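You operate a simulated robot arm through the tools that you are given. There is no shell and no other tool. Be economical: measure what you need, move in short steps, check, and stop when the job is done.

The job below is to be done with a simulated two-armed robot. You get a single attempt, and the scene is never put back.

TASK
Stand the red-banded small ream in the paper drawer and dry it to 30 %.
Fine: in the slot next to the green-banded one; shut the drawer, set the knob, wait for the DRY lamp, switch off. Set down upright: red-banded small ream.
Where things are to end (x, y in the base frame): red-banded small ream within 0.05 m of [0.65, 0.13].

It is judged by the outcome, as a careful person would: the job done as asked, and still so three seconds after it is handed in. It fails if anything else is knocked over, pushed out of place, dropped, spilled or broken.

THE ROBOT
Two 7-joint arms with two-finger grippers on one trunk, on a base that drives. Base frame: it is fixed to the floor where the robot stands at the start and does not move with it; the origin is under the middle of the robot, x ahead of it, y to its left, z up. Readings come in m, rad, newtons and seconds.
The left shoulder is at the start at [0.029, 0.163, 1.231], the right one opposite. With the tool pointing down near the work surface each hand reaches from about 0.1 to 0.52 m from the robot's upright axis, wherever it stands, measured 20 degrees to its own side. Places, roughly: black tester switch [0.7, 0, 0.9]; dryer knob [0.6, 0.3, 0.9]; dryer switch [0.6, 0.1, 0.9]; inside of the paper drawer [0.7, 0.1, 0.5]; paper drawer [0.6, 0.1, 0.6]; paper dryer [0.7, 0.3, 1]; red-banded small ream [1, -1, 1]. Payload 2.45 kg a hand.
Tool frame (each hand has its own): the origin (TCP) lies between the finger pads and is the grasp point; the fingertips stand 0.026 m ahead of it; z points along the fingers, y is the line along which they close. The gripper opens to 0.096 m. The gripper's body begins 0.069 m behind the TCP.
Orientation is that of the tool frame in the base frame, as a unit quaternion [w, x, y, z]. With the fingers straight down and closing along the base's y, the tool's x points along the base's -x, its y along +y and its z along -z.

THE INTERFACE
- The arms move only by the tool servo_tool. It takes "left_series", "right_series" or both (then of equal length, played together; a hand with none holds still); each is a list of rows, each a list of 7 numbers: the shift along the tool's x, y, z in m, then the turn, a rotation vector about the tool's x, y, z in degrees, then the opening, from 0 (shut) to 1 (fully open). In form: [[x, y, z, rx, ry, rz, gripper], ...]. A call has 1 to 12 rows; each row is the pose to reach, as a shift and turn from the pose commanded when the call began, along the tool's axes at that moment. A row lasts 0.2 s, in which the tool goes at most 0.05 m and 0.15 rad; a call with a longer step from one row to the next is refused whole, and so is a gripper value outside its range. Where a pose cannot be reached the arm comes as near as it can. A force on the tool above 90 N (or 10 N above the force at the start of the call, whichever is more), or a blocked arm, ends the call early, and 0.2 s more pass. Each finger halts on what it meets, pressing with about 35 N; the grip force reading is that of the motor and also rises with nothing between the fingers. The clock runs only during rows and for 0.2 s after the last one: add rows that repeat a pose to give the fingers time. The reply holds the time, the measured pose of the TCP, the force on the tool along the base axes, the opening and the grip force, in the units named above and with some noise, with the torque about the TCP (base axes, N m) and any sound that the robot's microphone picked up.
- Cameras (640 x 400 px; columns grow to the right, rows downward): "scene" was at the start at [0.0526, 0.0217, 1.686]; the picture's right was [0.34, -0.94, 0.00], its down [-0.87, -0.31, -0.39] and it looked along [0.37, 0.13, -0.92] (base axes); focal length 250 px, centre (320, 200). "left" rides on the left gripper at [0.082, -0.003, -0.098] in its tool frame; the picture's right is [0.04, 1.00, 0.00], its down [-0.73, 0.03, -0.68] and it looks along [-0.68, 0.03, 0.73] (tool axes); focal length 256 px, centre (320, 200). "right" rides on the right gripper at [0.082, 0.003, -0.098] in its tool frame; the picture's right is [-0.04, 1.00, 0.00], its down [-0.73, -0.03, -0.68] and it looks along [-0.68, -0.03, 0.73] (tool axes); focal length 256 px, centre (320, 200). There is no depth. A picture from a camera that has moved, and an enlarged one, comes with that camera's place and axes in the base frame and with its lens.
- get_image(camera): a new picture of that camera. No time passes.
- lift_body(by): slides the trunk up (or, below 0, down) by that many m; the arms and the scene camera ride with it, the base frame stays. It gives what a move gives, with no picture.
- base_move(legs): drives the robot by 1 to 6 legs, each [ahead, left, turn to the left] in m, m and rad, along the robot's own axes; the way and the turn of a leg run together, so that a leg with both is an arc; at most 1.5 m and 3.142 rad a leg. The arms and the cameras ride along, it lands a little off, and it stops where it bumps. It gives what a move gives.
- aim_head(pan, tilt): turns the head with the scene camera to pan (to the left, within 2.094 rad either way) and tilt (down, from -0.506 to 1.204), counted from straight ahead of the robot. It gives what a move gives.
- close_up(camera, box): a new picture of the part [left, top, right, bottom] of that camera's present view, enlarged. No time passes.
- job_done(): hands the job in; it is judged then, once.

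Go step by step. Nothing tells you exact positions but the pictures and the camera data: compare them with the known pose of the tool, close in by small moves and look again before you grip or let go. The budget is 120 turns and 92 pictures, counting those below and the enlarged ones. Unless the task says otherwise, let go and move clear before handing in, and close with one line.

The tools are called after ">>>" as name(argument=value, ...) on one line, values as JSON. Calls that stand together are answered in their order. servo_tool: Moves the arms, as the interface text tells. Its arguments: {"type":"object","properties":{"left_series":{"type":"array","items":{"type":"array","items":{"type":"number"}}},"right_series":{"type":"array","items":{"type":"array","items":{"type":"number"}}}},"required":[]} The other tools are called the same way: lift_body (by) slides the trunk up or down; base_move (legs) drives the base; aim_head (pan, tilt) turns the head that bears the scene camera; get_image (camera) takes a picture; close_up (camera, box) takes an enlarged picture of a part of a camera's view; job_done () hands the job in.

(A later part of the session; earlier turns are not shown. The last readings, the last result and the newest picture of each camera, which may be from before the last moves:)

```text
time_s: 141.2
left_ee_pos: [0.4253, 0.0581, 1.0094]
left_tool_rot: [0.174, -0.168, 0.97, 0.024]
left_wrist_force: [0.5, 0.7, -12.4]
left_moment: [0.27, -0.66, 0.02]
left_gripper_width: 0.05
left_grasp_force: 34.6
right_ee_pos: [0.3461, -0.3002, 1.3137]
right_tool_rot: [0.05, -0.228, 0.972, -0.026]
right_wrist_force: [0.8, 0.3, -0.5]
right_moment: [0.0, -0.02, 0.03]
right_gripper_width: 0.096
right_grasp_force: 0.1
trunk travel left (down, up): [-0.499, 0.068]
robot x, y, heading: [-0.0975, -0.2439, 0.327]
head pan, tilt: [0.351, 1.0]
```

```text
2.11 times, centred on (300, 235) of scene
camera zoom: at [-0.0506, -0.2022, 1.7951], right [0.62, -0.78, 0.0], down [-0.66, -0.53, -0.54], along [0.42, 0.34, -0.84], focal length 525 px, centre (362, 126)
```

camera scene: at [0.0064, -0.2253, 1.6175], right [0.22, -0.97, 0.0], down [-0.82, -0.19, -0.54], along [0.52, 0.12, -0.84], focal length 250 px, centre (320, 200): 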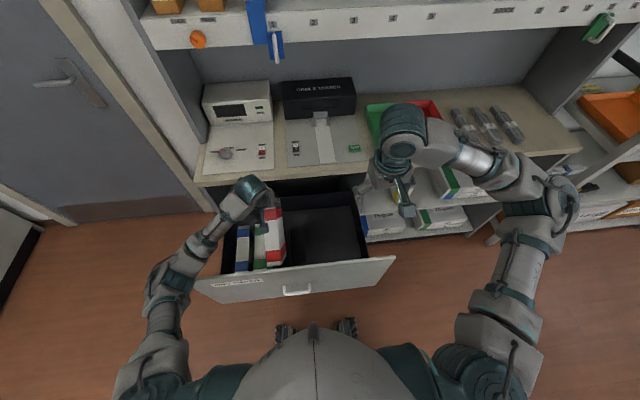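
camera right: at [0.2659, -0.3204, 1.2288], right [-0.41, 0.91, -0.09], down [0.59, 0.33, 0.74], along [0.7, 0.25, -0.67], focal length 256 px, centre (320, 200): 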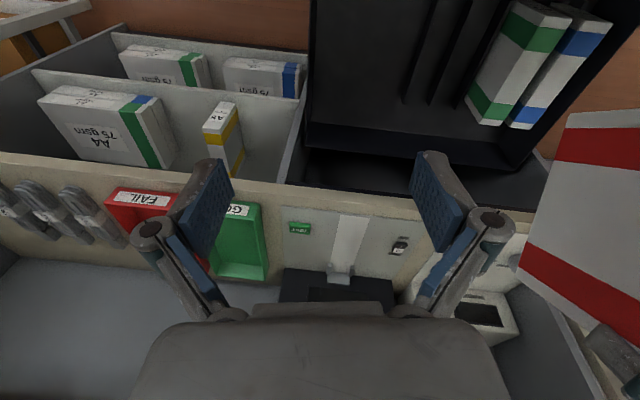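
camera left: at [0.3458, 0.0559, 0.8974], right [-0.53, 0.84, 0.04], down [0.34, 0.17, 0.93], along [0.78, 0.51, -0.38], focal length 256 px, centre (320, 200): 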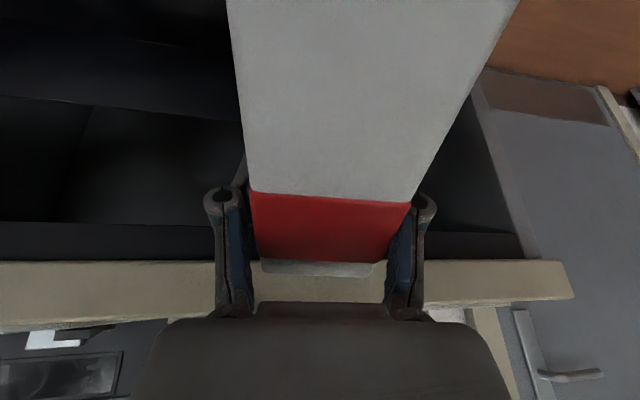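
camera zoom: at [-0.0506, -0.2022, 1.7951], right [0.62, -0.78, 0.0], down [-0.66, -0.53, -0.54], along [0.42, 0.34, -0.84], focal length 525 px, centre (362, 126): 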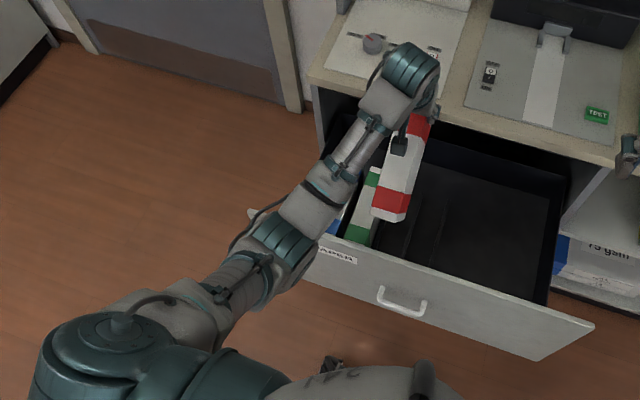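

The trunk is high now (shoulder about 1.33). I'll lower the hand over the slot again.

>>> servo_tool(left_series=[[-0.019, -0.003, 0.007, 0, 0, 0, 0.3], [-0.005, -0.003, 0.045, 0, 0, 0, 0.3], [0.009, -0.003, 0.082, 0, 0, 0, 0.3], [0.023, -0.003, 0.12, 0, 0, 0, 0.3], [0.037, -0.003, 0.157, 0, 0, 0, 0.3], [0.05, -0.003, 0.195, 0, 0, 0, 0.3], [0.064, -0.003, 0.232, 0, 0, 0, 0.3], [0.0675, -0.003, 0.2415, 0, 0, 0, 0.3], [0.0675, -0.003, 0.2415, 0, 0, 0, 0.3], [0.0675, -0.003, 0.2415, 0, 0, 0, 0.3]])

>>> close_up(camera="scene", box=[150, 140, 450, 330])

```text
time_s: 143.4
left_ee_pos: [0.4453, 0.0607, 0.7598]
left_tool_rot: [0.175, -0.168, 0.97, 0.024]
left_wrist_force: [-1.5, 1.0, -11.9]
left_moment: [0.63, -0.59, -0.19]
left_gripper_width: 0.0496
left_grasp_force: 34.7
right_ee_pos: [0.3449, -0.2986, 1.3144]
right_tool_rot: [0.051, -0.228, 0.972, -0.026]
right_wrist_force: [0.5, -1.1, -0.1]
right_moment: [-0.01, 0.0, 0.0]
right_gripper_width: 0.0963
right_grasp_force: 0.2
trunk travel left (down, up): [-0.499, 0.068]
robot x, y, heading: [-0.0937, -0.2419, 0.327]
head pan, tilt: [0.351, 1.0]
```

```text
2.11 times, centred on (300, 235) of scene
camera zoom: at [-0.0505, -0.2019, 1.7952], right [0.62, -0.78, 0.0], down [-0.66, -0.53, -0.54], along [0.42, 0.34, -0.84], focal length 525 px, centre (362, 126)
```

zoom: 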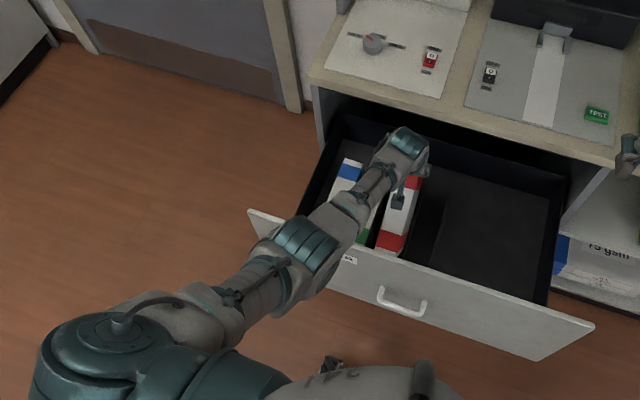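

The arm moves freely now and the hand is right over the slot. I'll continue down in small steps.

>>> servo_tool(left_series=[[0.005, 0, 0.014, 0, 0, 0, 0.3], [0.01, 0, 0.028, 0, 0, 0, 0.3], [0.0155, 0, 0.042, 0, 0, 0, 0.3], [0.021, 0, 0.056, 0, 0, 0, 0.3], [0.021, 0, 0.056, 0, 0, 0, 0.3]])

>>> close_up(camera="right", box=[300, 0, 640, 200])

```text
time_s: 144.6
left_ee_pos: [0.4317, 0.0576, 0.7143]
left_tool_rot: [0.175, -0.169, 0.97, 0.024]
left_wrist_force: [4.4, -1.3, 5.8]
left_moment: [-0.35, 0.87, 0.27]
left_gripper_width: 0.05
left_grasp_force: 35.3
left hand out of reach, approached as far as the arm can: row 2, 3, 4, 5
right_ee_pos: [0.3459, -0.2997, 1.3135]
right_tool_rot: [0.052, -0.228, 0.972, -0.026]
right_wrist_force: [-0.6, -0.1, -0.4]
right_moment: [-0.02, -0.03, -0.02]
right_gripper_width: 0.0961
right_grasp_force: 0.0
trunk travel left (down, up): [-0.499, 0.068]
robot x, y, heading: [-0.094, -0.2414, 0.325]
head pan, tilt: [0.351, 1.0]
```

```text
1.88 times, centred on (470, 100) of right
camera zoom: at [0.262, -0.3303, 1.4041], right [-0.4, 0.91, -0.07], down [0.59, 0.32, 0.74], along [0.7, 0.26, -0.67], focal length 482 px, centre (38, 388)
```

zoom: 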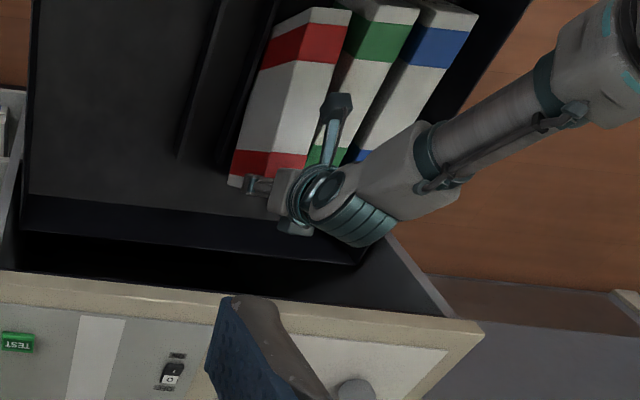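

The floor is levelling it now and the arm is at its reach limit, but it's straight and clear, so I'll finish lowering with the trunk.

>>> lift_body(by=-0.035)

>>> lift_body(by=-0.025)

>>> close_up(camera="right", box=[300, 0, 640, 200])

```text
time_s: 145.3
left_ee_pos: [0.4272, 0.0553, 0.6754]
left_tool_rot: [0.171, -0.169, 0.97, 0.024]
left_wrist_force: [-1.1, -0.8, -11.8]
left_moment: [0.32, -0.87, 0.01]
left_gripper_width: 0.0498
left_grasp_force: 35.3
right_ee_pos: [0.3446, -0.3004, 1.2797]
right_tool_rot: [0.05, -0.228, 0.972, -0.026]
right_wrist_force: [0.8, 0.4, 0.3]
right_moment: [0.0, -0.02, -0.01]
right_gripper_width: 0.096
right_grasp_force: 0.0
trunk travel left (down, up): [-0.464, 0.103]
robot x, y, heading: [-0.0967, -0.2419, 0.319]
head pan, tilt: [0.351, 1.0]
```

```text
time_s: 146.1
left_ee_pos: [0.4285, 0.0565, 0.6537]
left_tool_rot: [0.173, -0.168, 0.97, 0.024]
left_wrist_force: [0.6, -0.5, -5.8]
left_moment: [0.42, -1.0, 0.02]
left_gripper_width: 0.0497
left_grasp_force: 35.2
right_ee_pos: [0.3455, -0.2998, 1.2525]
right_tool_rot: [0.051, -0.228, 0.972, -0.026]
right_wrist_force: [-0.8, -0.1, -0.2]
right_moment: [-0.04, -0.02, -0.02]
right_gripper_width: 0.0962
right_grasp_force: 0.1
trunk travel left (down, up): [-0.439, 0.128]
robot x, y, heading: [-0.096, -0.2392, 0.321]
head pan, tilt: [0.351, 1.0]
```

```text
1.88 times, centred on (470, 100) of right
camera zoom: at [0.2618, -0.3308, 1.3441], right [-0.4, 0.91, -0.07], down [0.59, 0.32, 0.74], along [0.7, 0.26, -0.67], focal length 482 px, centre (38, 388)
```

zoom: 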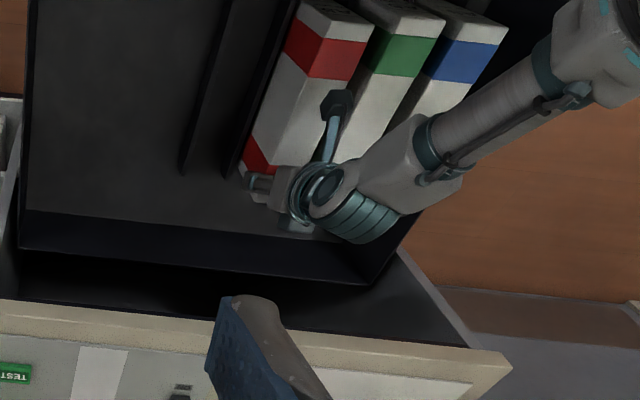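

The ream is now parallel to the green one, level and nearly fully seated. I'll lower a touch more, then release.

>>> lift_body(by=-0.012)

>>> servo_tool(left_series=[[0, 0, 0, 0, 0, 0, 0.52], [0, 0, 0, 0, 0, 0, 0.58], [0, 0, 0, 0, 0, 0, 0.62], [0, 0, 0, 0, 0, 0, 0.62]])

>>> close_up(camera="right", box=[300, 0, 640, 200])

```text
time_s: 146.7
left_ee_pos: [0.4294, 0.0552, 0.6449]
left_tool_rot: [0.176, -0.168, 0.97, 0.024]
left_wrist_force: [0.6, 0.9, 19.5]
left_moment: [0.15, 0.38, -0.1]
left_gripper_width: 0.0497
left_grasp_force: 35.2
right_ee_pos: [0.3452, -0.3017, 1.2432]
right_tool_rot: [0.053, -0.228, 0.972, -0.026]
right_wrist_force: [-0.2, -0.1, 0.2]
right_moment: [-0.03, 0.02, -0.02]
right_gripper_width: 0.0959
right_grasp_force: 0.0
trunk travel left (down, up): [-0.427, 0.14]
robot x, y, heading: [-0.0948, -0.2402, 0.322]
head pan, tilt: [0.351, 1.0]
```

```text
time_s: 147.7
left_ee_pos: [0.4296, 0.0563, 0.642]
left_tool_rot: [0.174, -0.167, 0.97, 0.023]
left_wrist_force: [0.5, -1.2, -0.4]
left_moment: [-0.01, -0.01, 0.02]
left_gripper_width: 0.058
left_grasp_force: 0.1
right_ee_pos: [0.3462, -0.2999, 1.2425]
right_tool_rot: [0.051, -0.228, 0.972, -0.026]
right_wrist_force: [0.1, -0.3, -1.5]
right_moment: [-0.04, 0.0, 0.0]
right_gripper_width: 0.0961
right_grasp_force: 0.0
trunk travel left (down, up): [-0.427, 0.14]
robot x, y, heading: [-0.0975, -0.2352, 0.324]
head pan, tilt: [0.351, 1.0]
```

```text
1.88 times, centred on (470, 100) of right
camera zoom: at [0.2618, -0.331, 1.3321], right [-0.4, 0.91, -0.07], down [0.59, 0.32, 0.74], along [0.7, 0.26, -0.67], focal length 482 px, centre (38, 388)
```

zoom: 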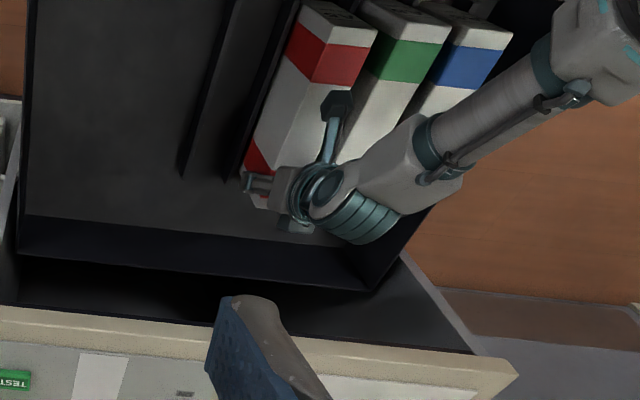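

Released with no load on the hand. I'll raise straight up with the trunk, then the arm.

>>> lift_body(by=0.13)

>>> servo_tool(left_series=[[-0.013, 0, -0.036, 0, 0, 0, 0.62], [-0.026, 0, -0.072, 0, 0, 0, 0.62], [-0.039, 0, -0.108, 0, 0, 0, 0.62], [-0.052, 0, -0.144, 0, 0, 0, 0.62], [-0.065, 0, -0.18, 0, 0, 0, 0.8], [-0.078, 0, -0.216, 0, 0, 0, 1], [-0.078, 0, -0.216, 0, 0, 0, 1]])

>>> close_up(camera="right", box=[300, 0, 640, 200])

```text
time_s: 149.2
left_ee_pos: [0.4295, 0.0567, 0.7713]
left_tool_rot: [0.175, -0.167, 0.97, 0.024]
left_wrist_force: [0.6, -0.6, -0.1]
left_moment: [0.02, -0.02, 0.02]
left_gripper_width: 0.0595
left_grasp_force: 0.0
right_ee_pos: [0.345, -0.3009, 1.3718]
right_tool_rot: [0.052, -0.229, 0.972, -0.026]
right_wrist_force: [-0.5, -0.8, 0.8]
right_moment: [0.0, 0.0, 0.04]
right_gripper_width: 0.0958
right_grasp_force: 0.0
trunk travel left (down, up): [-0.557, 0.01]
robot x, y, heading: [-0.0964, -0.2385, 0.319]
head pan, tilt: [0.351, 1.0]
```

```text
time_s: 150.8
left_ee_pos: [0.4246, 0.0617, 1.0044]
left_tool_rot: [0.175, -0.168, 0.97, 0.024]
left_wrist_force: [0.3, 0.8, 0.2]
left_moment: [0.01, -0.01, 0.01]
left_gripper_width: 0.096
left_grasp_force: 0.0
right_ee_pos: [0.346, -0.3003, 1.3725]
right_tool_rot: [0.051, -0.228, 0.972, -0.026]
right_wrist_force: [-0.2, -0.6, 0.2]
right_moment: [-0.01, -0.03, 0.01]
right_gripper_width: 0.0961
right_grasp_force: 0.1
trunk travel left (down, up): [-0.557, 0.01]
robot x, y, heading: [-0.0945, -0.2404, 0.327]
head pan, tilt: [0.351, 1.0]
```

```text
1.88 times, centred on (470, 100) of right
camera zoom: at [0.2618, -0.3308, 1.4622], right [-0.4, 0.91, -0.07], down [0.59, 0.32, 0.74], along [0.7, 0.26, -0.67], focal length 482 px, centre (38, 388)
```

zoom: 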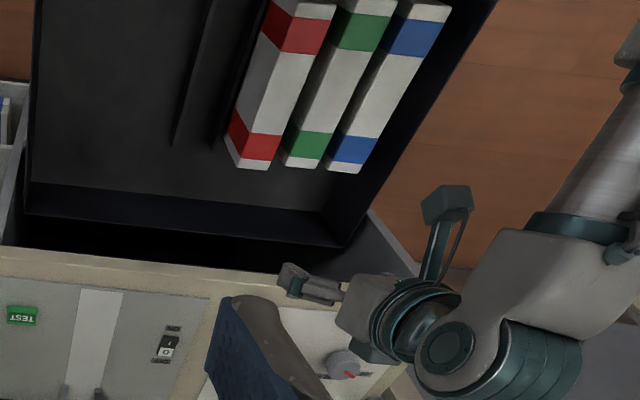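

The red ream stands neatly in the slot beside the green one. Now I'll close the drawer: retract the left arm up, and bring the right hand (closed) down in front of the panel to push.

>>> servo_tool(left_series=[[0.015, 0, -0.03, 0, 0, 0, 1], [0.03, 0, -0.06, 0, 0, 0, 1], [0.05, 0, -0.09, 0, 0, 0, 1], [0.07, 0, -0.12, 0, 0, 0, 1], [0.1, 0, -0.15, 0, 0, 0, 1], [0.13, 0, -0.185, 0, 0, 0, 1], [0.164, 0, -0.221, 0, 0, 0, 1]], right_series=[[0.03, 0.03, -0.005, 0, 0, 0, 0.5], [0.06, 0.065, -0.01, 0, 0, 0, 0], [0.09, 0.1, -0.014, 0, 0, 0, 0], [0.1005, 0.109, -0.017, 0, 0, 0, 0], [0.104, 0.112, 0.025, 0, 0, 0, 0], [0.108, 0.115, 0.067, 0, 0, 0, 0], [0.112, 0.118, 0.109, 0, 0, 0, 0]])

>>> servo_tool(right_series=[[0.004, 0.003, 0.045, 0, 0, 0, 0], [0.008, 0.007, 0.09, 0, 0, 0, 0], [0.012, 0.01, 0.135, 0, 0, 0, 0], [0.016, 0.013, 0.18, 0, 0, 0, 0], [0.02, 0.017, 0.225, 0, 0, 0, 0], [0.023, 0.02, 0.27, 0, 0, 0, 0], [0.027, 0.023, 0.315, 0, 0, 0, 0], [0.031, 0.026, 0.36, 0, 0, 0, 0], [0.035, 0.03, 0.405, 0, 0, 0, 0], [0.039, 0.033, 0.45, 0, 0, 0, 0], [0.041, 0.035, 0.475, 0, 0, 0, 0], [0.041, 0.035, 0.475, 0, 0, 0, 0]])

>>> aim_head(pan=-0.1, tilt=1.0)

>>> get_image(camera="scene")

```text
time_s: 152.4
left_ee_pos: [0.208, -0.0107, 1.0959]
left_tool_rot: [0.185, -0.166, 0.968, 0.039]
left_wrist_force: [0.6, 0.4, 0.4]
left_moment: [-0.01, -0.01, 0.01]
left_gripper_width: 0.0958
left_grasp_force: 0.0
left hand out of reach, approached as far as the arm can: row 5, 6, 7
right_ee_pos: [0.2016, -0.2507, 1.247]
right_tool_rot: [0.052, -0.229, 0.972, -0.026]
right_wrist_force: [0.3, 0.5, -0.4]
right_moment: [0.01, 0.0, 0.02]
right_gripper_width: 0.0
right_grasp_force: 28.7
trunk travel left (down, up): [-0.557, 0.01]
robot x, y, heading: [-0.0987, -0.2384, 0.329]
head pan, tilt: [0.351, 1.0]
```

```text
time_s: 155.0
left_ee_pos: [0.2103, -0.0112, 1.0916]
left_tool_rot: [0.18, -0.166, 0.969, 0.039]
left_wrist_force: [-0.1, -0.2, -0.5]
left_moment: [0.02, 0.02, -0.05]
left_gripper_width: 0.096
left_grasp_force: 0.1
right_ee_pos: [0.2061, -0.2463, 0.7675]
right_tool_rot: [0.051, -0.228, 0.972, -0.027]
right_wrist_force: [-0.2, -0.3, 0.2]
right_moment: [0.01, 0.03, 0.0]
right_gripper_width: 0.0001
right_grasp_force: 28.6
trunk travel left (down, up): [-0.557, 0.01]
robot x, y, heading: [-0.0961, -0.24, 0.328]
head pan, tilt: [0.351, 1.0]
```

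```text
time_s: 155.9
left_ee_pos: [0.2087, -0.0092, 1.0932]
left_tool_rot: [0.181, -0.165, 0.969, 0.039]
left_wrist_force: [-0.4, -0.5, 0.1]
left_moment: [0.02, -0.04, -0.02]
left_gripper_width: 0.0961
left_grasp_force: 0.1
right_ee_pos: [0.2062, -0.2465, 0.7686]
right_tool_rot: [0.051, -0.228, 0.972, -0.027]
right_wrist_force: [0.9, 0.5, 0.2]
right_moment: [-0.03, -0.04, 0.03]
right_gripper_width: 0.0
right_grasp_force: 28.4
trunk travel left (down, up): [-0.557, 0.01]
robot x, y, heading: [-0.0945, -0.2385, 0.323]
head pan, tilt: [-0.099, 1.0]
```

```text
8 pictures are left
camera scene: at [-0.0443, -0.2327, 1.8533], right [0.22, -0.97, 0.0], down [-0.82, -0.19, -0.54], along [0.52, 0.12, -0.84], focal length 250 px, centre (320, 200)
```

scene: 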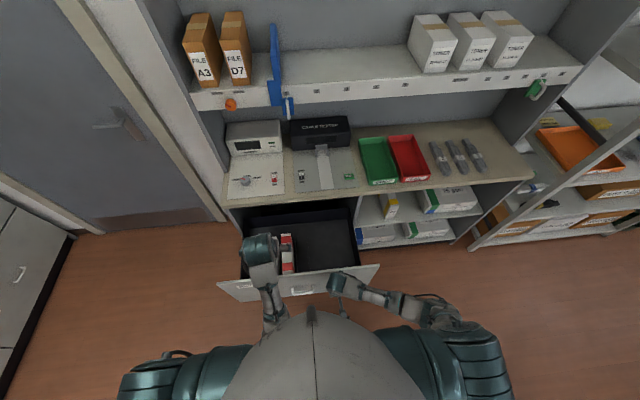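

The right fist is in front of the panel, right of the handle. I'll push with the arm first, then the base.

>>> servo_tool(right_series=[[-0.03, 0, 0.003, 0, 0, 0, 0], [-0.06, 0, 0.005, 0, 0, 0, 0], [-0.085, 0, 0.007, 0, 0, 0, 0], [-0.11, 0, 0.009, 0, 0, 0, 0], [-0.135, 0, 0.011, 0, 0, 0, 0], [-0.16, 0, 0.013, 0, 0, 0, 0], [-0.185, 0, 0.015, 0, 0, 0, 0], [-0.21, 0, 0.017, 0, 0, 0, 0], [-0.21, 0, 0.017, 0, 0, 0, 0]])

>>> base_move(legs=[[0.12, 0, 0]])

```text
time_s: 157.9
left_ee_pos: [0.2089, -0.0103, 1.0922]
left_tool_rot: [0.181, -0.166, 0.969, 0.039]
left_wrist_force: [0.2, -0.1, -0.6]
left_moment: [0.0, -0.01, -0.03]
left_gripper_width: 0.0958
left_grasp_force: 0.1
right_ee_pos: [0.3948, -0.1546, 0.7694]
right_tool_rot: [0.051, -0.228, 0.972, -0.027]
right_wrist_force: [-0.6, 0.7, 0.3]
right_moment: [-0.01, 0.02, 0.01]
right_gripper_width: 0.0002
right_grasp_force: 28.5
trunk travel left (down, up): [-0.557, 0.01]
robot x, y, heading: [-0.0962, -0.2419, 0.321]
head pan, tilt: [-0.099, 1.0]
```

```text
time_s: 159.2
left_ee_pos: [0.319, 0.0256, 1.0931]
left_tool_rot: [0.18, -0.165, 0.969, 0.04]
left_wrist_force: [0.3, -0.3, -0.3]
left_moment: [0.02, -0.01, -0.02]
left_gripper_width: 0.0961
left_grasp_force: 0.1
right_ee_pos: [0.5059, -0.1181, 0.7699]
right_tool_rot: [0.052, -0.228, 0.972, -0.026]
right_wrist_force: [-0.1, 0.5, -0.2]
right_moment: [0.04, 0.04, -0.02]
right_gripper_width: 0.0
right_grasp_force: 28.3
trunk travel left (down, up): [-0.557, 0.01]
robot x, y, heading: [0.0152, -0.2047, 0.324]
head pan, tilt: [-0.099, 1.0]
```

>>> base_move(legs=[[0.05, 0, 0]])

>>> servo_tool(right_series=[[-0.01, 0, 0.001, 0, 0, 0, 0], [-0.02, 0, 0.002, 0, 0, 0, 0], [-0.03, 0, 0.003, 0, 0, 0, 0], [-0.04, 0, 0.003, 0, 0, 0, 0], [-0.05, 0, 0.004, 0, 0, 0, 0]])

>>> get_image(camera="scene")

```text
time_s: 160.1
left_ee_pos: [0.3543, 0.0395, 1.0923]
left_tool_rot: [0.179, -0.164, 0.969, 0.04]
left_wrist_force: [0.6, 0.7, 0.6]
left_moment: [-0.01, -0.04, 0.04]
left_gripper_width: 0.0961
left_grasp_force: 0.1
right_ee_pos: [0.5278, -0.1078, 0.764]
right_tool_rot: [0.037, -0.227, 0.973, -0.031]
right_wrist_force: [-13.6, -5.0, 4.3]
right_moment: [0.36, -1.35, -0.06]
right_gripper_width: 0.0002
right_grasp_force: 28.2
trunk travel left (down, up): [-0.557, 0.01]
robot x, y, heading: [0.0525, -0.1928, 0.329]
head pan, tilt: [-0.099, 1.0]
stopped in leg 1: the force on the tool passed its limit at 137 N (the readings are from after the stop); the commanded pose is now the measured one
```

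```text
time_s: 160.8
left_ee_pos: [0.3496, 0.0346, 1.0936]
left_tool_rot: [0.181, -0.163, 0.969, 0.04]
left_wrist_force: [1.3, 0.7, -0.7]
left_moment: [-0.03, 0.08, 0.02]
left_gripper_width: 0.0958
left_grasp_force: 0.1
right_ee_pos: [0.5246, -0.1087, 0.7542]
right_tool_rot: [0.017, -0.224, 0.974, -0.036]
right_wrist_force: [-74.2, -31.8, 43.6]
right_moment: [3.01, -8.04, -0.57]
right_gripper_width: 0.0002
right_grasp_force: 28.8
trunk travel left (down, up): [-0.557, 0.01]
robot x, y, heading: [0.0454, -0.1923, 0.322]
head pan, tilt: [-0.099, 1.0]
stopped in row 3 (right hand): the force on the tool passed its limit at 100 N (the readings are from after the stop); the commanded pose is now the measured one
```

```text
7 pictures are left
camera scene: at [0.0886, -0.188, 1.8542], right [0.22, -0.98, 0.0], down [-0.82, -0.18, -0.54], along [0.53, 0.12, -0.84], focal length 250 px, centre (320, 200)
```

scene: 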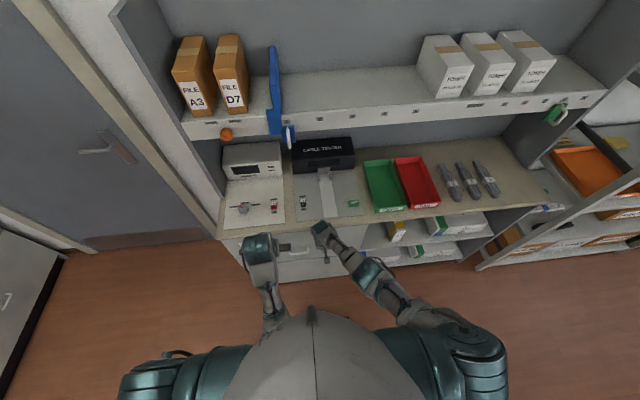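

The push hit a hard stop, so the drawer seems shut. I'll take one close-up covering both the drawer and the dryer panel.

>>> close_up(camera="scene", box=[210, 135, 370, 255])

```text
3.33 times, centred on (290, 195) of scene
camera zoom: at [0.0886, -0.188, 1.8542], right [0.22, -0.98, 0.0], down [-0.82, -0.18, -0.54], along [0.53, 0.12, -0.84], focal length 832 px, centre (420, 217)
```

zoom: 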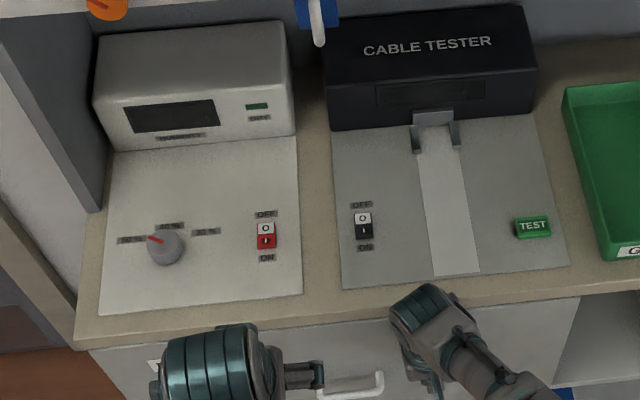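

The drawer is shut flush. The dryer knob (near [0.57, 0.27]) points at the left label and the switch (near [0.63, 0.15]) is off. I'll retract the right hand, set the left hand vertical, and move so the left camera can read the knob labels.

>>> servo_tool(right_series=[[0.03, 0, 0, 0, 0, 0, 0], [0.07, 0, 0, 0, 0, 0, 0], [0.11, 0, 0, 0, 0, 0, 0], [0.15, 0, 0, 0, 0, 0, 0], [0.17, 0, 0, 0, 0, 0, 0]], left_series=[[0, 0, -0.01, 0, 5, 0, 1], [0, 0, -0.02, 0, 10, 0, 1], [0, 0, -0.03, 0, 15, 0, 1], [-0.005, 0, -0.04, 0, 21, 0, 1], [-0.01, 0, -0.06, 0, 21, 0, 1]])

>>> base_move(legs=[[0, 0.125, 0], [0.1, 0, 0]])

>>> lift_body(by=-0.12)

>>> close_up(camera="left", box=[180, 60, 480, 300])

```text
time_s: 162.0
left_ee_pos: [0.3489, 0.04, 0.9778]
left_tool_rot: [-0.004, -0.167, 0.986, 0.019]
left_wrist_force: [0.2, -0.8, -0.9]
left_moment: [0.01, 0.0, 0.0]
left_gripper_width: 0.0962
left_grasp_force: 0.0
left hand out of reach, approached as far as the arm can: row 1, 2, 3, 4, 5
right_ee_pos: [0.386, -0.1796, 0.7509]
right_tool_rot: [0.026, -0.225, 0.973, -0.035]
right_wrist_force: [0.5, -0.4, 0.3]
right_moment: [-0.02, -0.01, -0.02]
right_gripper_width: 0.0
right_grasp_force: 27.6
trunk travel left (down, up): [-0.557, 0.01]
robot x, y, heading: [0.0524, -0.1944, 0.319]
head pan, tilt: [-0.099, 1.0]
```

```text
time_s: 163.9
left_ee_pos: [0.4033, 0.2029, 0.9792]
left_tool_rot: [0.002, -0.171, 0.985, 0.029]
left_wrist_force: [0.0, 0.5, 0.1]
left_moment: [-0.09, -0.01, -0.01]
left_gripper_width: 0.0961
left_grasp_force: 0.1
right_ee_pos: [0.4384, -0.0288, 0.7499]
right_tool_rot: [0.027, -0.224, 0.973, -0.037]
right_wrist_force: [1.2, -0.9, 0.6]
right_moment: [0.0, -0.03, 0.02]
right_gripper_width: 0.0
right_grasp_force: 27.9
trunk travel left (down, up): [-0.557, 0.01]
robot x, y, heading: [0.1071, -0.0442, 0.316]
head pan, tilt: [-0.099, 1.0]
```

```text
time_s: 165.4
left_ee_pos: [0.4042, 0.2035, 0.8579]
left_tool_rot: [0.0, -0.172, 0.985, 0.029]
left_wrist_force: [-1.0, 1.8, -0.7]
left_moment: [-0.09, 0.01, -0.03]
left_gripper_width: 0.0961
left_grasp_force: 0.1
right_ee_pos: [0.4392, -0.0252, 0.6304]
right_tool_rot: [0.025, -0.224, 0.974, -0.034]
right_wrist_force: [-0.5, 1.3, 0.7]
right_moment: [-0.09, -0.02, -0.03]
right_gripper_width: 0.0
right_grasp_force: 28.5
trunk travel left (down, up): [-0.437, 0.13]
robot x, y, heading: [0.1032, -0.0353, 0.319]
head pan, tilt: [-0.099, 1.0]
```

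```text
1.67 times, centred on (330, 180) of left
camera zoom: at [0.3289, 0.1673, 0.957], right [-0.38, 0.92, 0.06], down [0.69, 0.24, 0.69], along [0.62, 0.3, -0.72], focal length 427 px, centre (303, 233)
```

zoom: 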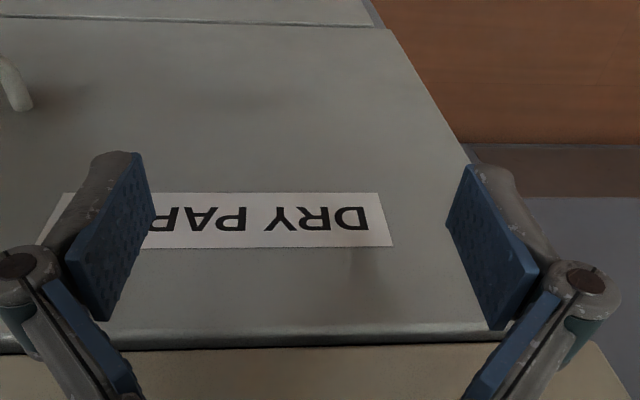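

The left hand ended up low, in front of the drawer. I'll raise it and look over the dryer panel.

>>> servo_tool(left_series=[[0, 0, -0.045, 0, 0, 0, 1], [0, 0, -0.09, 0, 0, 0, 1], [0, 0, -0.135, 0, 0, 0, 1], [0, 0, -0.18, 0, 0, 0, 1], [-0.04, 0.005, -0.2, 0, 0, 0, 1], [-0.06, 0.01, -0.2, 0, 0, 0, 1], [-0.06, 0.01, -0.2, 0, 0, 0, 1], [-0.06, 0.01, -0.2, 0, 0, 0, 1]])

>>> close_up(camera="left", box=[180, 60, 480, 300])

```text
time_s: 166.7
left_ee_pos: [0.4474, 0.2137, 0.8711]
left_tool_rot: [-0.032, -0.173, 0.983, 0.058]
left_wrist_force: [-6.3, 9.4, 5.3]
left_moment: [-0.81, -0.6, 0.02]
left_gripper_width: 0.0928
left_grasp_force: 0.2
left hand out of reach, approached as far as the arm can: row 1, 2, 3, 4, 5, 6
right_ee_pos: [0.4415, -0.0432, 0.6293]
right_tool_rot: [0.027, -0.224, 0.974, -0.024]
right_wrist_force: [0.5, -1.2, 0.7]
right_moment: [0.04, 0.04, 0.04]
right_gripper_width: 0.0003
right_grasp_force: 28.9
trunk travel left (down, up): [-0.437, 0.13]
robot x, y, heading: [0.1031, -0.0402, 0.321]
head pan, tilt: [-0.099, 1.0]
stopped in row 6 (left hand): the force on the tool passed its limit at 200 N (the readings are from after the stop); the commanded pose is now the measured one
```

```text
1.67 times, centred on (330, 180) of left
camera zoom: at [0.3777, 0.1715, 0.972], right [-0.37, 0.92, 0.13], down [0.73, 0.21, 0.65], along [0.57, 0.34, -0.75], focal length 427 px, centre (303, 233)
```

zoom: 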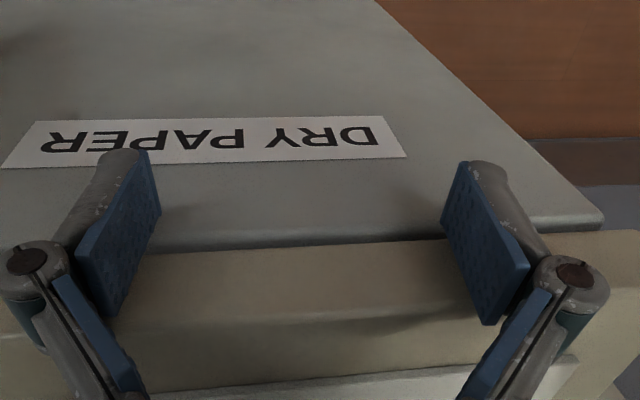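

The hand caught the counter edge because its commanded pose lagged; that is now reset. I'll back off slightly, then raise.

>>> servo_tool(left_series=[[0.02, 0, 0, 0, 0, 0, 1], [0.03, 0, -0.03, 0, 0, 0, 1], [0.03, 0, -0.07, 0, 0, 0, 1], [0.03, 0, -0.11, 0, 0, 0, 1], [0.03, 0, -0.15, 0, 0, 0, 1], [0.02, 0, -0.19, 0, 0, 0, 1], [0.02, 0, -0.19, 0, 0, 0, 1]])

```text
time_s: 168.3
left_ee_pos: [0.4415, 0.214, 0.8522]
left_tool_rot: [-0.068, -0.165, 0.982, 0.056]
left_wrist_force: [-46.0, -36.9, 46.3]
left_moment: [1.77, -3.04, -0.52]
left_gripper_width: 0.096
left_grasp_force: 0.1
left hand out of reach, approached as far as the arm can: row 1, 2, 3, 4, 5, 6, 7
right_ee_pos: [0.4349, -0.0423, 0.6327]
right_tool_rot: [0.031, -0.224, 0.974, -0.024]
right_wrist_force: [-1.1, -0.6, 0.6]
right_moment: [0.01, -0.02, -0.03]
right_gripper_width: 0.0
right_grasp_force: 28.6
trunk travel left (down, up): [-0.437, 0.13]
robot x, y, heading: [0.1028, -0.0391, 0.322]
head pan, tilt: [-0.099, 1.0]
stopped in row 7 (left hand): the force on the tool passed its limit at 109 N (the readings are from after the stop); the commanded pose is now the measured one
```

The arm is folded at a joint limit here. I'll back the base away, raise the trunk, and then unfold the arm forward.

>>> base_move(legs=[[-0.2, 0, 0]])

>>> lift_body(by=0.12)

>>> servo_tool(left_series=[[-0.04, 0, 0, 0, 0, 0, 1], [-0.08, 0, -0.01, 0, 0, 0, 1], [-0.12, 0, -0.02, 0, 0, 0, 1], [-0.15, 0, -0.04, 0, 0, 0, 1], [-0.15, 0, -0.08, 0, 0, 0, 1], [-0.15, 0, -0.12, 0, 0, 0, 1], [-0.15, 0, -0.12, 0, 0, 0, 1]])

```text
time_s: 169.9
left_ee_pos: [0.2599, 0.1649, 0.8468]
left_tool_rot: [-0.068, -0.17, 0.981, 0.056]
left_wrist_force: [-0.1, 0.2, 1.0]
left_moment: [0.0, 0.0, 0.02]
left_gripper_width: 0.0961
left_grasp_force: 0.0
right_ee_pos: [0.2487, -0.1007, 0.6289]
right_tool_rot: [0.024, -0.225, 0.974, -0.027]
right_wrist_force: [0.6, 0.4, -1.2]
right_moment: [-0.01, 0.02, 0.01]
right_gripper_width: 0.0002
right_grasp_force: 28.2
trunk travel left (down, up): [-0.437, 0.13]
robot x, y, heading: [-0.0896, -0.1022, 0.319]
head pan, tilt: [-0.099, 1.0]
```

```text
time_s: 171.4
left_ee_pos: [0.255, 0.1728, 0.9654]
left_tool_rot: [-0.069, -0.173, 0.98, 0.07]
left_wrist_force: [-0.5, 0.5, 0.1]
left_moment: [-0.01, -0.01, -0.03]
left_gripper_width: 0.0956
left_grasp_force: 0.1
right_ee_pos: [0.2476, -0.1023, 0.7482]
right_tool_rot: [0.026, -0.226, 0.973, -0.026]
right_wrist_force: [-0.7, -0.2, -0.1]
right_moment: [0.0, 0.0, -0.03]
right_gripper_width: 0.0001
right_grasp_force: 28.6
trunk travel left (down, up): [-0.557, 0.01]
robot x, y, heading: [-0.0897, -0.1027, 0.32]
head pan, tilt: [-0.099, 1.0]
```

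```text
time_s: 173.0
left_ee_pos: [0.4174, 0.2003, 1.0704]
left_tool_rot: [-0.068, -0.169, 0.982, 0.058]
left_wrist_force: [0.8, 0.3, 0.4]
left_moment: [0.0, 0.01, -0.02]
left_gripper_width: 0.096
left_grasp_force: 0.0
right_ee_pos: [0.2479, -0.1022, 0.7477]
right_tool_rot: [0.025, -0.224, 0.974, -0.026]
right_wrist_force: [-0.1, 0.0, 1.1]
right_moment: [0.0, -0.02, 0.0]
right_gripper_width: 0.0003
right_grasp_force: 28.6
trunk travel left (down, up): [-0.557, 0.01]
robot x, y, heading: [-0.0936, -0.1026, 0.323]
head pan, tilt: [-0.099, 1.0]
```

Control is normal again. I'll make the hand vertical and drive ahead so the camera sees the knob.

>>> servo_tool(left_series=[[0, 0.009, 0, 3.9, -3.3, 0.5, 1], [0, 0.018, 0, 7.8, -6.6, 1.1, 1], [0, 0.018, 0, 7.8, -6.6, 1.1, 1]])

>>> base_move(legs=[[0.1, 0, 0]])

>>> servo_tool(left_series=[[0, 0, 0, 0, 0, 0, 1], [0, 0, 0, 0, 0, 0, 1], [0, 0, 0, 0, 0, 0, 1], [0, 0, 0, 0, 0, 0, 1], [0, 0, 0, 0, 0, 0, 1]])

>>> close_up(camera="left", box=[180, 20, 480, 220])

```text
time_s: 173.8
left_ee_pos: [0.4117, 0.2173, 1.0717]
left_tool_rot: [0.001, -0.16, 0.987, 0.0]
left_wrist_force: [0.5, 0.8, -0.5]
left_moment: [-0.01, -0.07, 0.01]
left_gripper_width: 0.0957
left_grasp_force: 0.0
right_ee_pos: [0.247, -0.1023, 0.7492]
right_tool_rot: [0.025, -0.225, 0.974, -0.026]
right_wrist_force: [0.2, -0.1, 0.5]
right_moment: [0.01, 0.02, 0.0]
right_gripper_width: 0.0
right_grasp_force: 28.1
trunk travel left (down, up): [-0.557, 0.01]
robot x, y, heading: [-0.09, -0.1028, 0.322]
head pan, tilt: [-0.099, 1.0]
```

```text
time_s: 174.9
left_ee_pos: [0.5038, 0.2481, 1.0734]
left_tool_rot: [0.003, -0.159, 0.987, 0.001]
left_wrist_force: [0.5, 0.0, 0.1]
left_moment: [0.0, 0.04, 0.02]
left_gripper_width: 0.0958
left_grasp_force: 0.2
right_ee_pos: [0.3419, -0.0715, 0.7495]
right_tool_rot: [0.027, -0.225, 0.974, -0.025]
right_wrist_force: [-0.4, -0.6, 0.0]
right_moment: [0.01, 0.0, 0.02]
right_gripper_width: 0.0001
right_grasp_force: 28.5
trunk travel left (down, up): [-0.557, 0.01]
robot x, y, heading: [0.0041, -0.0724, 0.321]
head pan, tilt: [-0.099, 1.0]
```

```text
time_s: 176.2
left_ee_pos: [0.506, 0.2475, 1.0738]
left_tool_rot: [0.002, -0.16, 0.987, 0.0]
left_wrist_force: [0.5, 0.1, 0.3]
left_moment: [0.01, -0.02, -0.01]
left_gripper_width: 0.0961
left_grasp_force: 0.1
right_ee_pos: [0.3416, -0.071, 0.7497]
right_tool_rot: [0.025, -0.224, 0.974, -0.026]
right_wrist_force: [-0.3, -0.6, 0.1]
right_moment: [0.0, 0.02, 0.0]
right_gripper_width: 0.0001
right_grasp_force: 28.6
trunk travel left (down, up): [-0.557, 0.01]
robot x, y, heading: [0.0033, -0.0714, 0.324]
head pan, tilt: [-0.099, 1.0]
```

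```text
2.00 times, centred on (330, 120) of left
camera zoom: at [0.4281, 0.2184, 1.1717], right [-0.35, 0.94, 0.0], down [0.68, 0.26, 0.68], along [0.64, 0.24, -0.73], focal length 512 px, centre (300, 360)
```

zoom: 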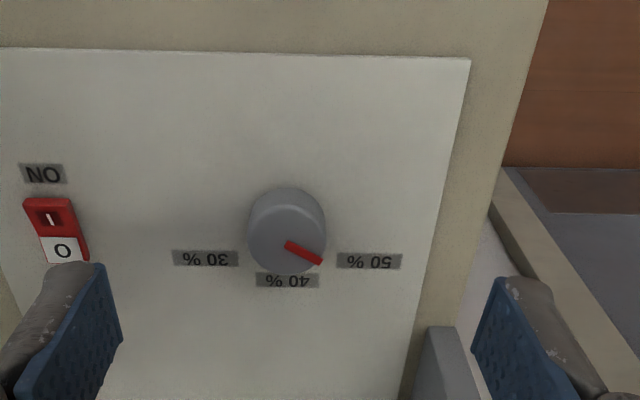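

The labels read 50 % (left), 40 % (forward) and 30 % (right), and the pointer is at 50 %, so it needs about 120° clockwise. The knob centre is near [0.574, 0.265]. I'll move closer and lower so the hand hovers over the knob, pre-rotated by −60°.

>>> base_move(legs=[[0.068, 0, 0]])

>>> lift_body(by=-0.1)

>>> servo_tool(left_series=[[0, 0, 0, 0, 0, -8, 1], [0, 0, 0, 0, 0, -16, 1], [0, 0, 0, 0, 0, -24, 1], [0, 0, 0, 0, 0, -32, 1], [0, 0, 0, 0, 0, -40, 1], [0, 0, 0, 0, 0, -48, 1], [0, 0, 0, 0, 0, -56, 1], [0, 0, 0, 0, 0, -60, 1], [0, 0, 0, 0, 0, -60, 1], [0, 0, 0, 0, 0, -60, 1]])

```text
time_s: 177.2
left_ee_pos: [0.5726, 0.2691, 1.0717]
left_tool_rot: [0.0, -0.159, 0.987, 0.0]
left_wrist_force: [-0.4, 0.1, 0.6]
left_moment: [-0.02, 0.02, 0.02]
left_gripper_width: 0.0961
left_grasp_force: 0.0
right_ee_pos: [0.4093, -0.0497, 0.7486]
right_tool_rot: [0.024, -0.224, 0.974, -0.027]
right_wrist_force: [-0.7, 0.0, 0.3]
right_moment: [0.02, -0.01, -0.01]
right_gripper_width: 0.0001
right_grasp_force: 28.4
trunk travel left (down, up): [-0.557, 0.01]
robot x, y, heading: [0.0727, -0.0522, 0.315]
head pan, tilt: [-0.099, 1.0]
```

```text
time_s: 178.5
left_ee_pos: [0.5713, 0.2695, 0.9739]
left_tool_rot: [0.002, -0.159, 0.987, 0.001]
left_wrist_force: [0.1, -0.4, 0.1]
left_moment: [0.0, 0.02, 0.02]
left_gripper_width: 0.096
left_grasp_force: 0.0
right_ee_pos: [0.4077, -0.0493, 0.6494]
right_tool_rot: [0.027, -0.224, 0.974, -0.028]
right_wrist_force: [-0.6, -0.8, -0.1]
right_moment: [0.03, 0.04, 0.0]
right_gripper_width: 0.0001
right_grasp_force: 28.3
trunk travel left (down, up): [-0.457, 0.11]
robot x, y, heading: [0.0709, -0.0485, 0.317]
head pan, tilt: [-0.099, 1.0]
```

```text
time_s: 180.7
left_ee_pos: [0.5715, 0.2688, 0.9734]
left_tool_rot: [0.002, -0.632, 0.775, -0.001]
left_wrist_force: [-0.1, -0.3, -0.1]
left_moment: [0.0, 0.0, -0.01]
left_gripper_width: 0.0958
left_grasp_force: 0.1
right_ee_pos: [0.4083, -0.0506, 0.6498]
right_tool_rot: [0.025, -0.224, 0.974, -0.026]
right_wrist_force: [0.9, 0.0, 0.5]
right_moment: [-0.01, -0.04, 0.0]
right_gripper_width: 0.0
right_grasp_force: 28.9
trunk travel left (down, up): [-0.457, 0.11]
robot x, y, heading: [0.0713, -0.0499, 0.321]
head pan, tilt: [-0.099, 1.0]
```

The hand is over the knob at −60°. I'll lower and grip.

>>> servo_tool(left_series=[[0.003, -0.003, 0.02, 0, 0, 0, 1], [0.003, -0.003, 0.04, 0, 0, 0, 1], [0.003, -0.003, 0.054, 0, 0, 0, 1], [0.003, -0.003, 0.054, 0, 0, 0, 0.7], [0.003, -0.003, 0.054, 0, 0, 0, 0.4], [0.003, -0.003, 0.054, 0, 0, 0, 0.3], [0.003, -0.003, 0.054, 0, 0, 0, 0.3]])

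```text
time_s: 182.3
left_ee_pos: [0.5662, 0.2687, 0.9245]
left_tool_rot: [0.005, -0.632, 0.775, -0.001]
left_wrist_force: [-30.0, 9.8, 57.0]
left_moment: [0.37, 2.8, -0.16]
left_gripper_width: 0.0668
left_grasp_force: 28.8
right_ee_pos: [0.4004, -0.0492, 0.6536]
right_tool_rot: [0.03, -0.225, 0.973, -0.027]
right_wrist_force: [-0.6, 0.0, -0.3]
right_moment: [-0.03, -0.01, -0.01]
right_gripper_width: 0.0
right_grasp_force: 28.1
trunk travel left (down, up): [-0.457, 0.11]
robot x, y, heading: [0.0685, -0.0487, 0.32]
head pan, tilt: [-0.099, 1.0]
```

The fingertips press on the plate, so it is a bit higher than assumed (≈0.898), putting the knob about 1 cm nearer. I'll raise slightly, shift, and grip again.

>>> servo_tool(left_series=[[0, 0, -0.012, 0, 0, 0, 0.8], [0.004, 0.009, -0.012, 0, 0, 0, 0.9], [0.004, 0.009, -0.012, 0, 0, 0, 0.9], [0.004, 0.009, -0.012, 0, 0, 0, 0.6], [0.004, 0.009, -0.012, 0, 0, 0, 0.4], [0.004, 0.009, -0.012, 0, 0, 0, 0.25], [0.004, 0.009, -0.012, 0, 0, 0, 0.25], [0.004, 0.009, -0.012, 0, 0, 0, 0.25]])

```text
time_s: 184.1
left_ee_pos: [0.5611, 0.2663, 0.9297]
left_tool_rot: [0.0, -0.631, 0.775, -0.002]
left_wrist_force: [-20.7, 8.0, -4.4]
left_moment: [0.48, 0.51, -0.16]
left_gripper_width: 0.0405
left_grasp_force: 45.0
right_ee_pos: [0.4064, -0.0489, 0.6508]
right_tool_rot: [0.026, -0.224, 0.974, -0.028]
right_wrist_force: [-0.7, 0.5, 0.2]
right_moment: [0.01, 0.01, -0.02]
right_gripper_width: 0.0
right_grasp_force: 28.8
trunk travel left (down, up): [-0.457, 0.11]
robot x, y, heading: [0.0664, -0.0491, 0.315]
head pan, tilt: [-0.099, 1.0]
```

The knob is gripped. I'll rotate it clockwise, first 96°.

>>> servo_tool(left_series=[[0, 0.003, 0, 0, 0, 8, 0.25], [0, 0.003, 0, 0, 0, 16, 0.25], [0, 0.003, 0, 0, 0, 24, 0.25], [0, 0.003, 0, 0, 0, 32, 0.25], [0, 0.003, 0, 0, 0, 40, 0.25], [0, 0.003, 0, 0, 0, 48, 0.25], [0, 0.003, 0, 0, 0, 56, 0.25], [0, 0.003, 0, 0, 0, 64, 0.25], [0, 0.003, 0, 0, 0, 72, 0.25], [0, 0.003, 0, 0, 0, 80, 0.25], [0, 0.003, 0, 0, 0, 88, 0.25], [0, 0.003, 0, 0, 0, 96, 0.25]])

```text
time_s: 186.7
left_ee_pos: [0.5652, 0.2596, 0.9297]
left_tool_rot: [0.001, 0.156, 0.988, 0.001]
left_wrist_force: [22.6, -20.7, -19.6]
left_moment: [-0.21, -0.94, 0.07]
left_gripper_width: 0.0409
left_grasp_force: 44.9
right_ee_pos: [0.4099, -0.0518, 0.6483]
right_tool_rot: [0.024, -0.224, 0.974, -0.025]
right_wrist_force: [-0.2, 0.6, 0.8]
right_moment: [0.03, -0.01, -0.02]
right_gripper_width: 0.0
right_grasp_force: 28.5
trunk travel left (down, up): [-0.457, 0.11]
robot x, y, heading: [0.0709, -0.048, 0.316]
head pan, tilt: [-0.099, 1.0]
```

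>>> servo_tool(left_series=[[0, 0, 0, 0, 0, 8, 0.25], [0, 0, 0, 0, 0, 16, 0.25], [0, 0, 0, 0, 0, 23, 0.25], [0, 0, 0, 0, 0, 23, 0.25], [0, 0, 0, 0, 0, 23, 0.6], [0, 0, 0, 0, 0, 23, 0.8], [0, 0, -0.04, 0, 0, 23, 0.8], [0, 0, -0.08, 0, 0, 23, 0.8], [0, 0, -0.1, 0, 0, 23, 0.8]])

>>> servo_tool(left_series=[[0, 0, 0, 0, 0, -8, 0.8], [0, 0, 0, 0, 0, -16, 0.8], [0, 0, 0, 0, 0, -24, 0.8], [0, 0, 0, 0, 0, -32, 0.8], [0, 0, 0, 0, 0, -40, 0.4], [0.02, 0, 0, 0, 0, -48, 0], [0.04, 0, 0, 0, 0, -56, 0], [0.05, 0, 0, 0, 0, -58, 0], [0.05, 0, 0, 0, 0, -58, 0]])

>>> close_up(camera="left", box=[120, 20, 480, 300])

```text
time_s: 188.7
left_ee_pos: [0.5561, 0.2686, 1.0328]
left_tool_rot: [0.001, 0.348, 0.938, 0.0]
left_wrist_force: [-0.4, -0.9, 0.2]
left_moment: [-0.01, 0.01, 0.02]
left_gripper_width: 0.0768
left_grasp_force: 0.1
right_ee_pos: [0.4052, -0.0471, 0.6506]
right_tool_rot: [0.027, -0.224, 0.974, -0.029]
right_wrist_force: [-1.1, -0.1, 0.3]
right_moment: [0.0, 0.0, 0.01]
right_gripper_width: 0.0
right_grasp_force: 28.2
trunk travel left (down, up): [-0.457, 0.11]
robot x, y, heading: [0.07, -0.0466, 0.321]
head pan, tilt: [-0.099, 1.0]
```

```text
time_s: 190.7
left_ee_pos: [0.5207, 0.2969, 1.0313]
left_tool_rot: [0.002, -0.151, 0.988, 0.001]
left_wrist_force: [-0.4, 1.1, 0.8]
left_moment: [0.03, 0.01, -0.05]
left_gripper_width: 0.0001
left_grasp_force: 28.5
right_ee_pos: [0.4059, -0.0482, 0.6505]
right_tool_rot: [0.026, -0.224, 0.974, -0.027]
right_wrist_force: [0.3, 0.6, 0.1]
right_moment: [0.0, 0.03, -0.01]
right_gripper_width: 0.0002
right_grasp_force: 28.3
trunk travel left (down, up): [-0.457, 0.11]
robot x, y, heading: [0.0662, -0.0512, 0.319]
head pan, tilt: [-0.099, 1.0]
```

```text
1.43 times, centred on (300, 160) of left
camera zoom: at [0.4424, 0.2693, 1.1306], right [-0.34, 0.94, 0.0], down [0.69, 0.25, 0.68], along [0.64, 0.23, -0.73], focal length 366 px, centre (349, 257)
```

zoom: 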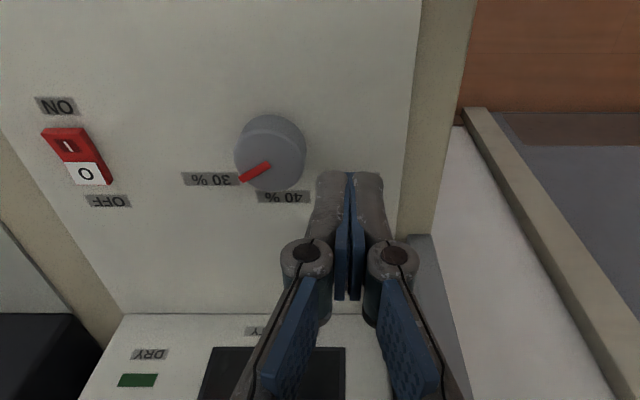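

The pointer is on 30 %. Now I'll move the closed fingertips over the "I" (ON) end of the dryer switch, near [0.600, 0.132].

>>> servo_tool(left_series=[[-0.005, -0.04, 0, 0, 0, 0, 0], [-0.01, -0.08, 0, 0, 0, 0, 0], [-0.016, -0.12, 0, 0, 0, 0, 0], [-0.022, -0.155, 0, 0, 0, 0, 0], [-0.0268, -0.181, 0, 0, 0, 0, 0], [-0.0268, -0.181, 0, 0, 0, 0, 0], [-0.0268, -0.181, 0.03, 0, 0, 0, 0], [-0.0268, -0.181, 0.06, 0, 0, 0, 0], [-0.0268, -0.181, 0.06, 0, 0, 0, 0], [-0.0268, -0.181, 0.06, 0, 0, 0, 0]])

```text
time_s: 192.9
left_ee_pos: [0.6037, 0.1317, 0.97]
left_tool_rot: [0.002, -0.151, 0.989, 0.0]
left_wrist_force: [0.2, 0.0, -0.3]
left_moment: [0.0, 0.03, 0.05]
left_gripper_width: 0.0
left_grasp_force: 29.3
right_ee_pos: [0.4075, -0.0507, 0.6506]
right_tool_rot: [0.025, -0.224, 0.974, -0.026]
right_wrist_force: [-0.4, 0.0, 0.4]
right_moment: [0.01, 0.02, 0.04]
right_gripper_width: 0.0
right_grasp_force: 28.2
trunk travel left (down, up): [-0.457, 0.11]
robot x, y, heading: [0.0748, -0.047, 0.317]
head pan, tilt: [-0.099, 1.0]
```

>>> servo_tool(left_series=[[0.002, 0, 0.01, 0, 0, 0, 0], [0.002, 0, 0.02, 0, 0, 0, 0], [0.002, 0, 0.027, 0, 0, 0, 0], [0.002, 0, 0.033, 0, 0, 0, 0], [0.002, 0, 0.037, 0, 0, 0, 0], [0.002, 0, 0.037, 0, 0, 0, 0]])

```text
time_s: 194.3
left_ee_pos: [0.6001, 0.1312, 0.9371]
left_tool_rot: [0.003, -0.15, 0.989, 0.0]
left_wrist_force: [1.8, 0.0, 11.3]
left_moment: [0.09, -0.14, 0.0]
left_gripper_width: 0.0062
left_grasp_force: 28.3
right_ee_pos: [0.4061, -0.0505, 0.6517]
right_tool_rot: [0.026, -0.224, 0.974, -0.026]
right_wrist_force: [0.3, -0.3, 0.4]
right_moment: [-0.02, 0.0, -0.03]
right_gripper_width: 0.0
right_grasp_force: 28.5
trunk travel left (down, up): [-0.457, 0.11]
robot x, y, heading: [0.0703, -0.0459, 0.318]
head pan, tilt: [-0.099, 1.0]
heard: click, click
```

I heard clicks. I'll retract the hand to the previous viewpoint and look at the switch and lamp.

>>> servo_tool(left_series=[[0, 0, -0.04, 0, 0, 0, 0], [0, 0, -0.08, 0, 0, 0, 0], [0, 0.04, -0.095, 0, 0, 0, 0], [0.005, 0.08, -0.095, 0, 0, 0, 0], [0.01, 0.12, -0.095, 0, 0, 0, 0], [0.02, 0.15, -0.095, 0, 0, 0, 0], [0.03, 0.15, -0.095, 0, 0, 0, 0], [0.03, 0.15, -0.095, 0, 0, 0, 0], [0.03, 0.15, -0.095, 0, 0, 0, 0], [0.03, 0.15, -0.095, 0, 0, 0, 0]])

>>> close_up(camera="left", box=[120, 60, 440, 360])

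```text
time_s: 196.5
left_ee_pos: [0.524, 0.267, 1.0309]
left_tool_rot: [0.001, -0.15, 0.989, 0.0]
left_wrist_force: [0.5, 0.4, 0.3]
left_moment: [-0.01, 0.01, -0.03]
left_gripper_width: 0.0
left_grasp_force: 28.6
right_ee_pos: [0.4071, -0.0492, 0.6493]
right_tool_rot: [0.026, -0.224, 0.974, -0.027]
right_wrist_force: [-0.6, 0.0, 0.3]
right_moment: [0.02, -0.01, 0.02]
right_gripper_width: 0.0
right_grasp_force: 28.9
trunk travel left (down, up): [-0.457, 0.11]
robot x, y, heading: [0.0688, -0.0456, 0.315]
head pan, tilt: [-0.099, 1.0]
```

```text
1.33 times, centred on (280, 210) of left
camera zoom: at [0.4461, 0.2383, 1.1293], right [-0.34, 0.94, 0.0], down [0.69, 0.25, 0.68], along [0.64, 0.23, -0.73], focal length 341 px, centre (373, 187)
```

zoom: 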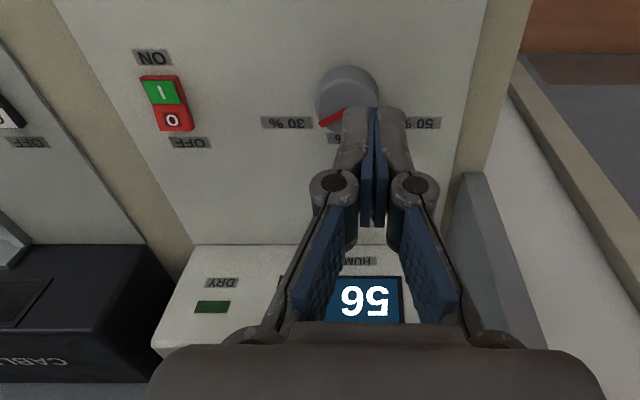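

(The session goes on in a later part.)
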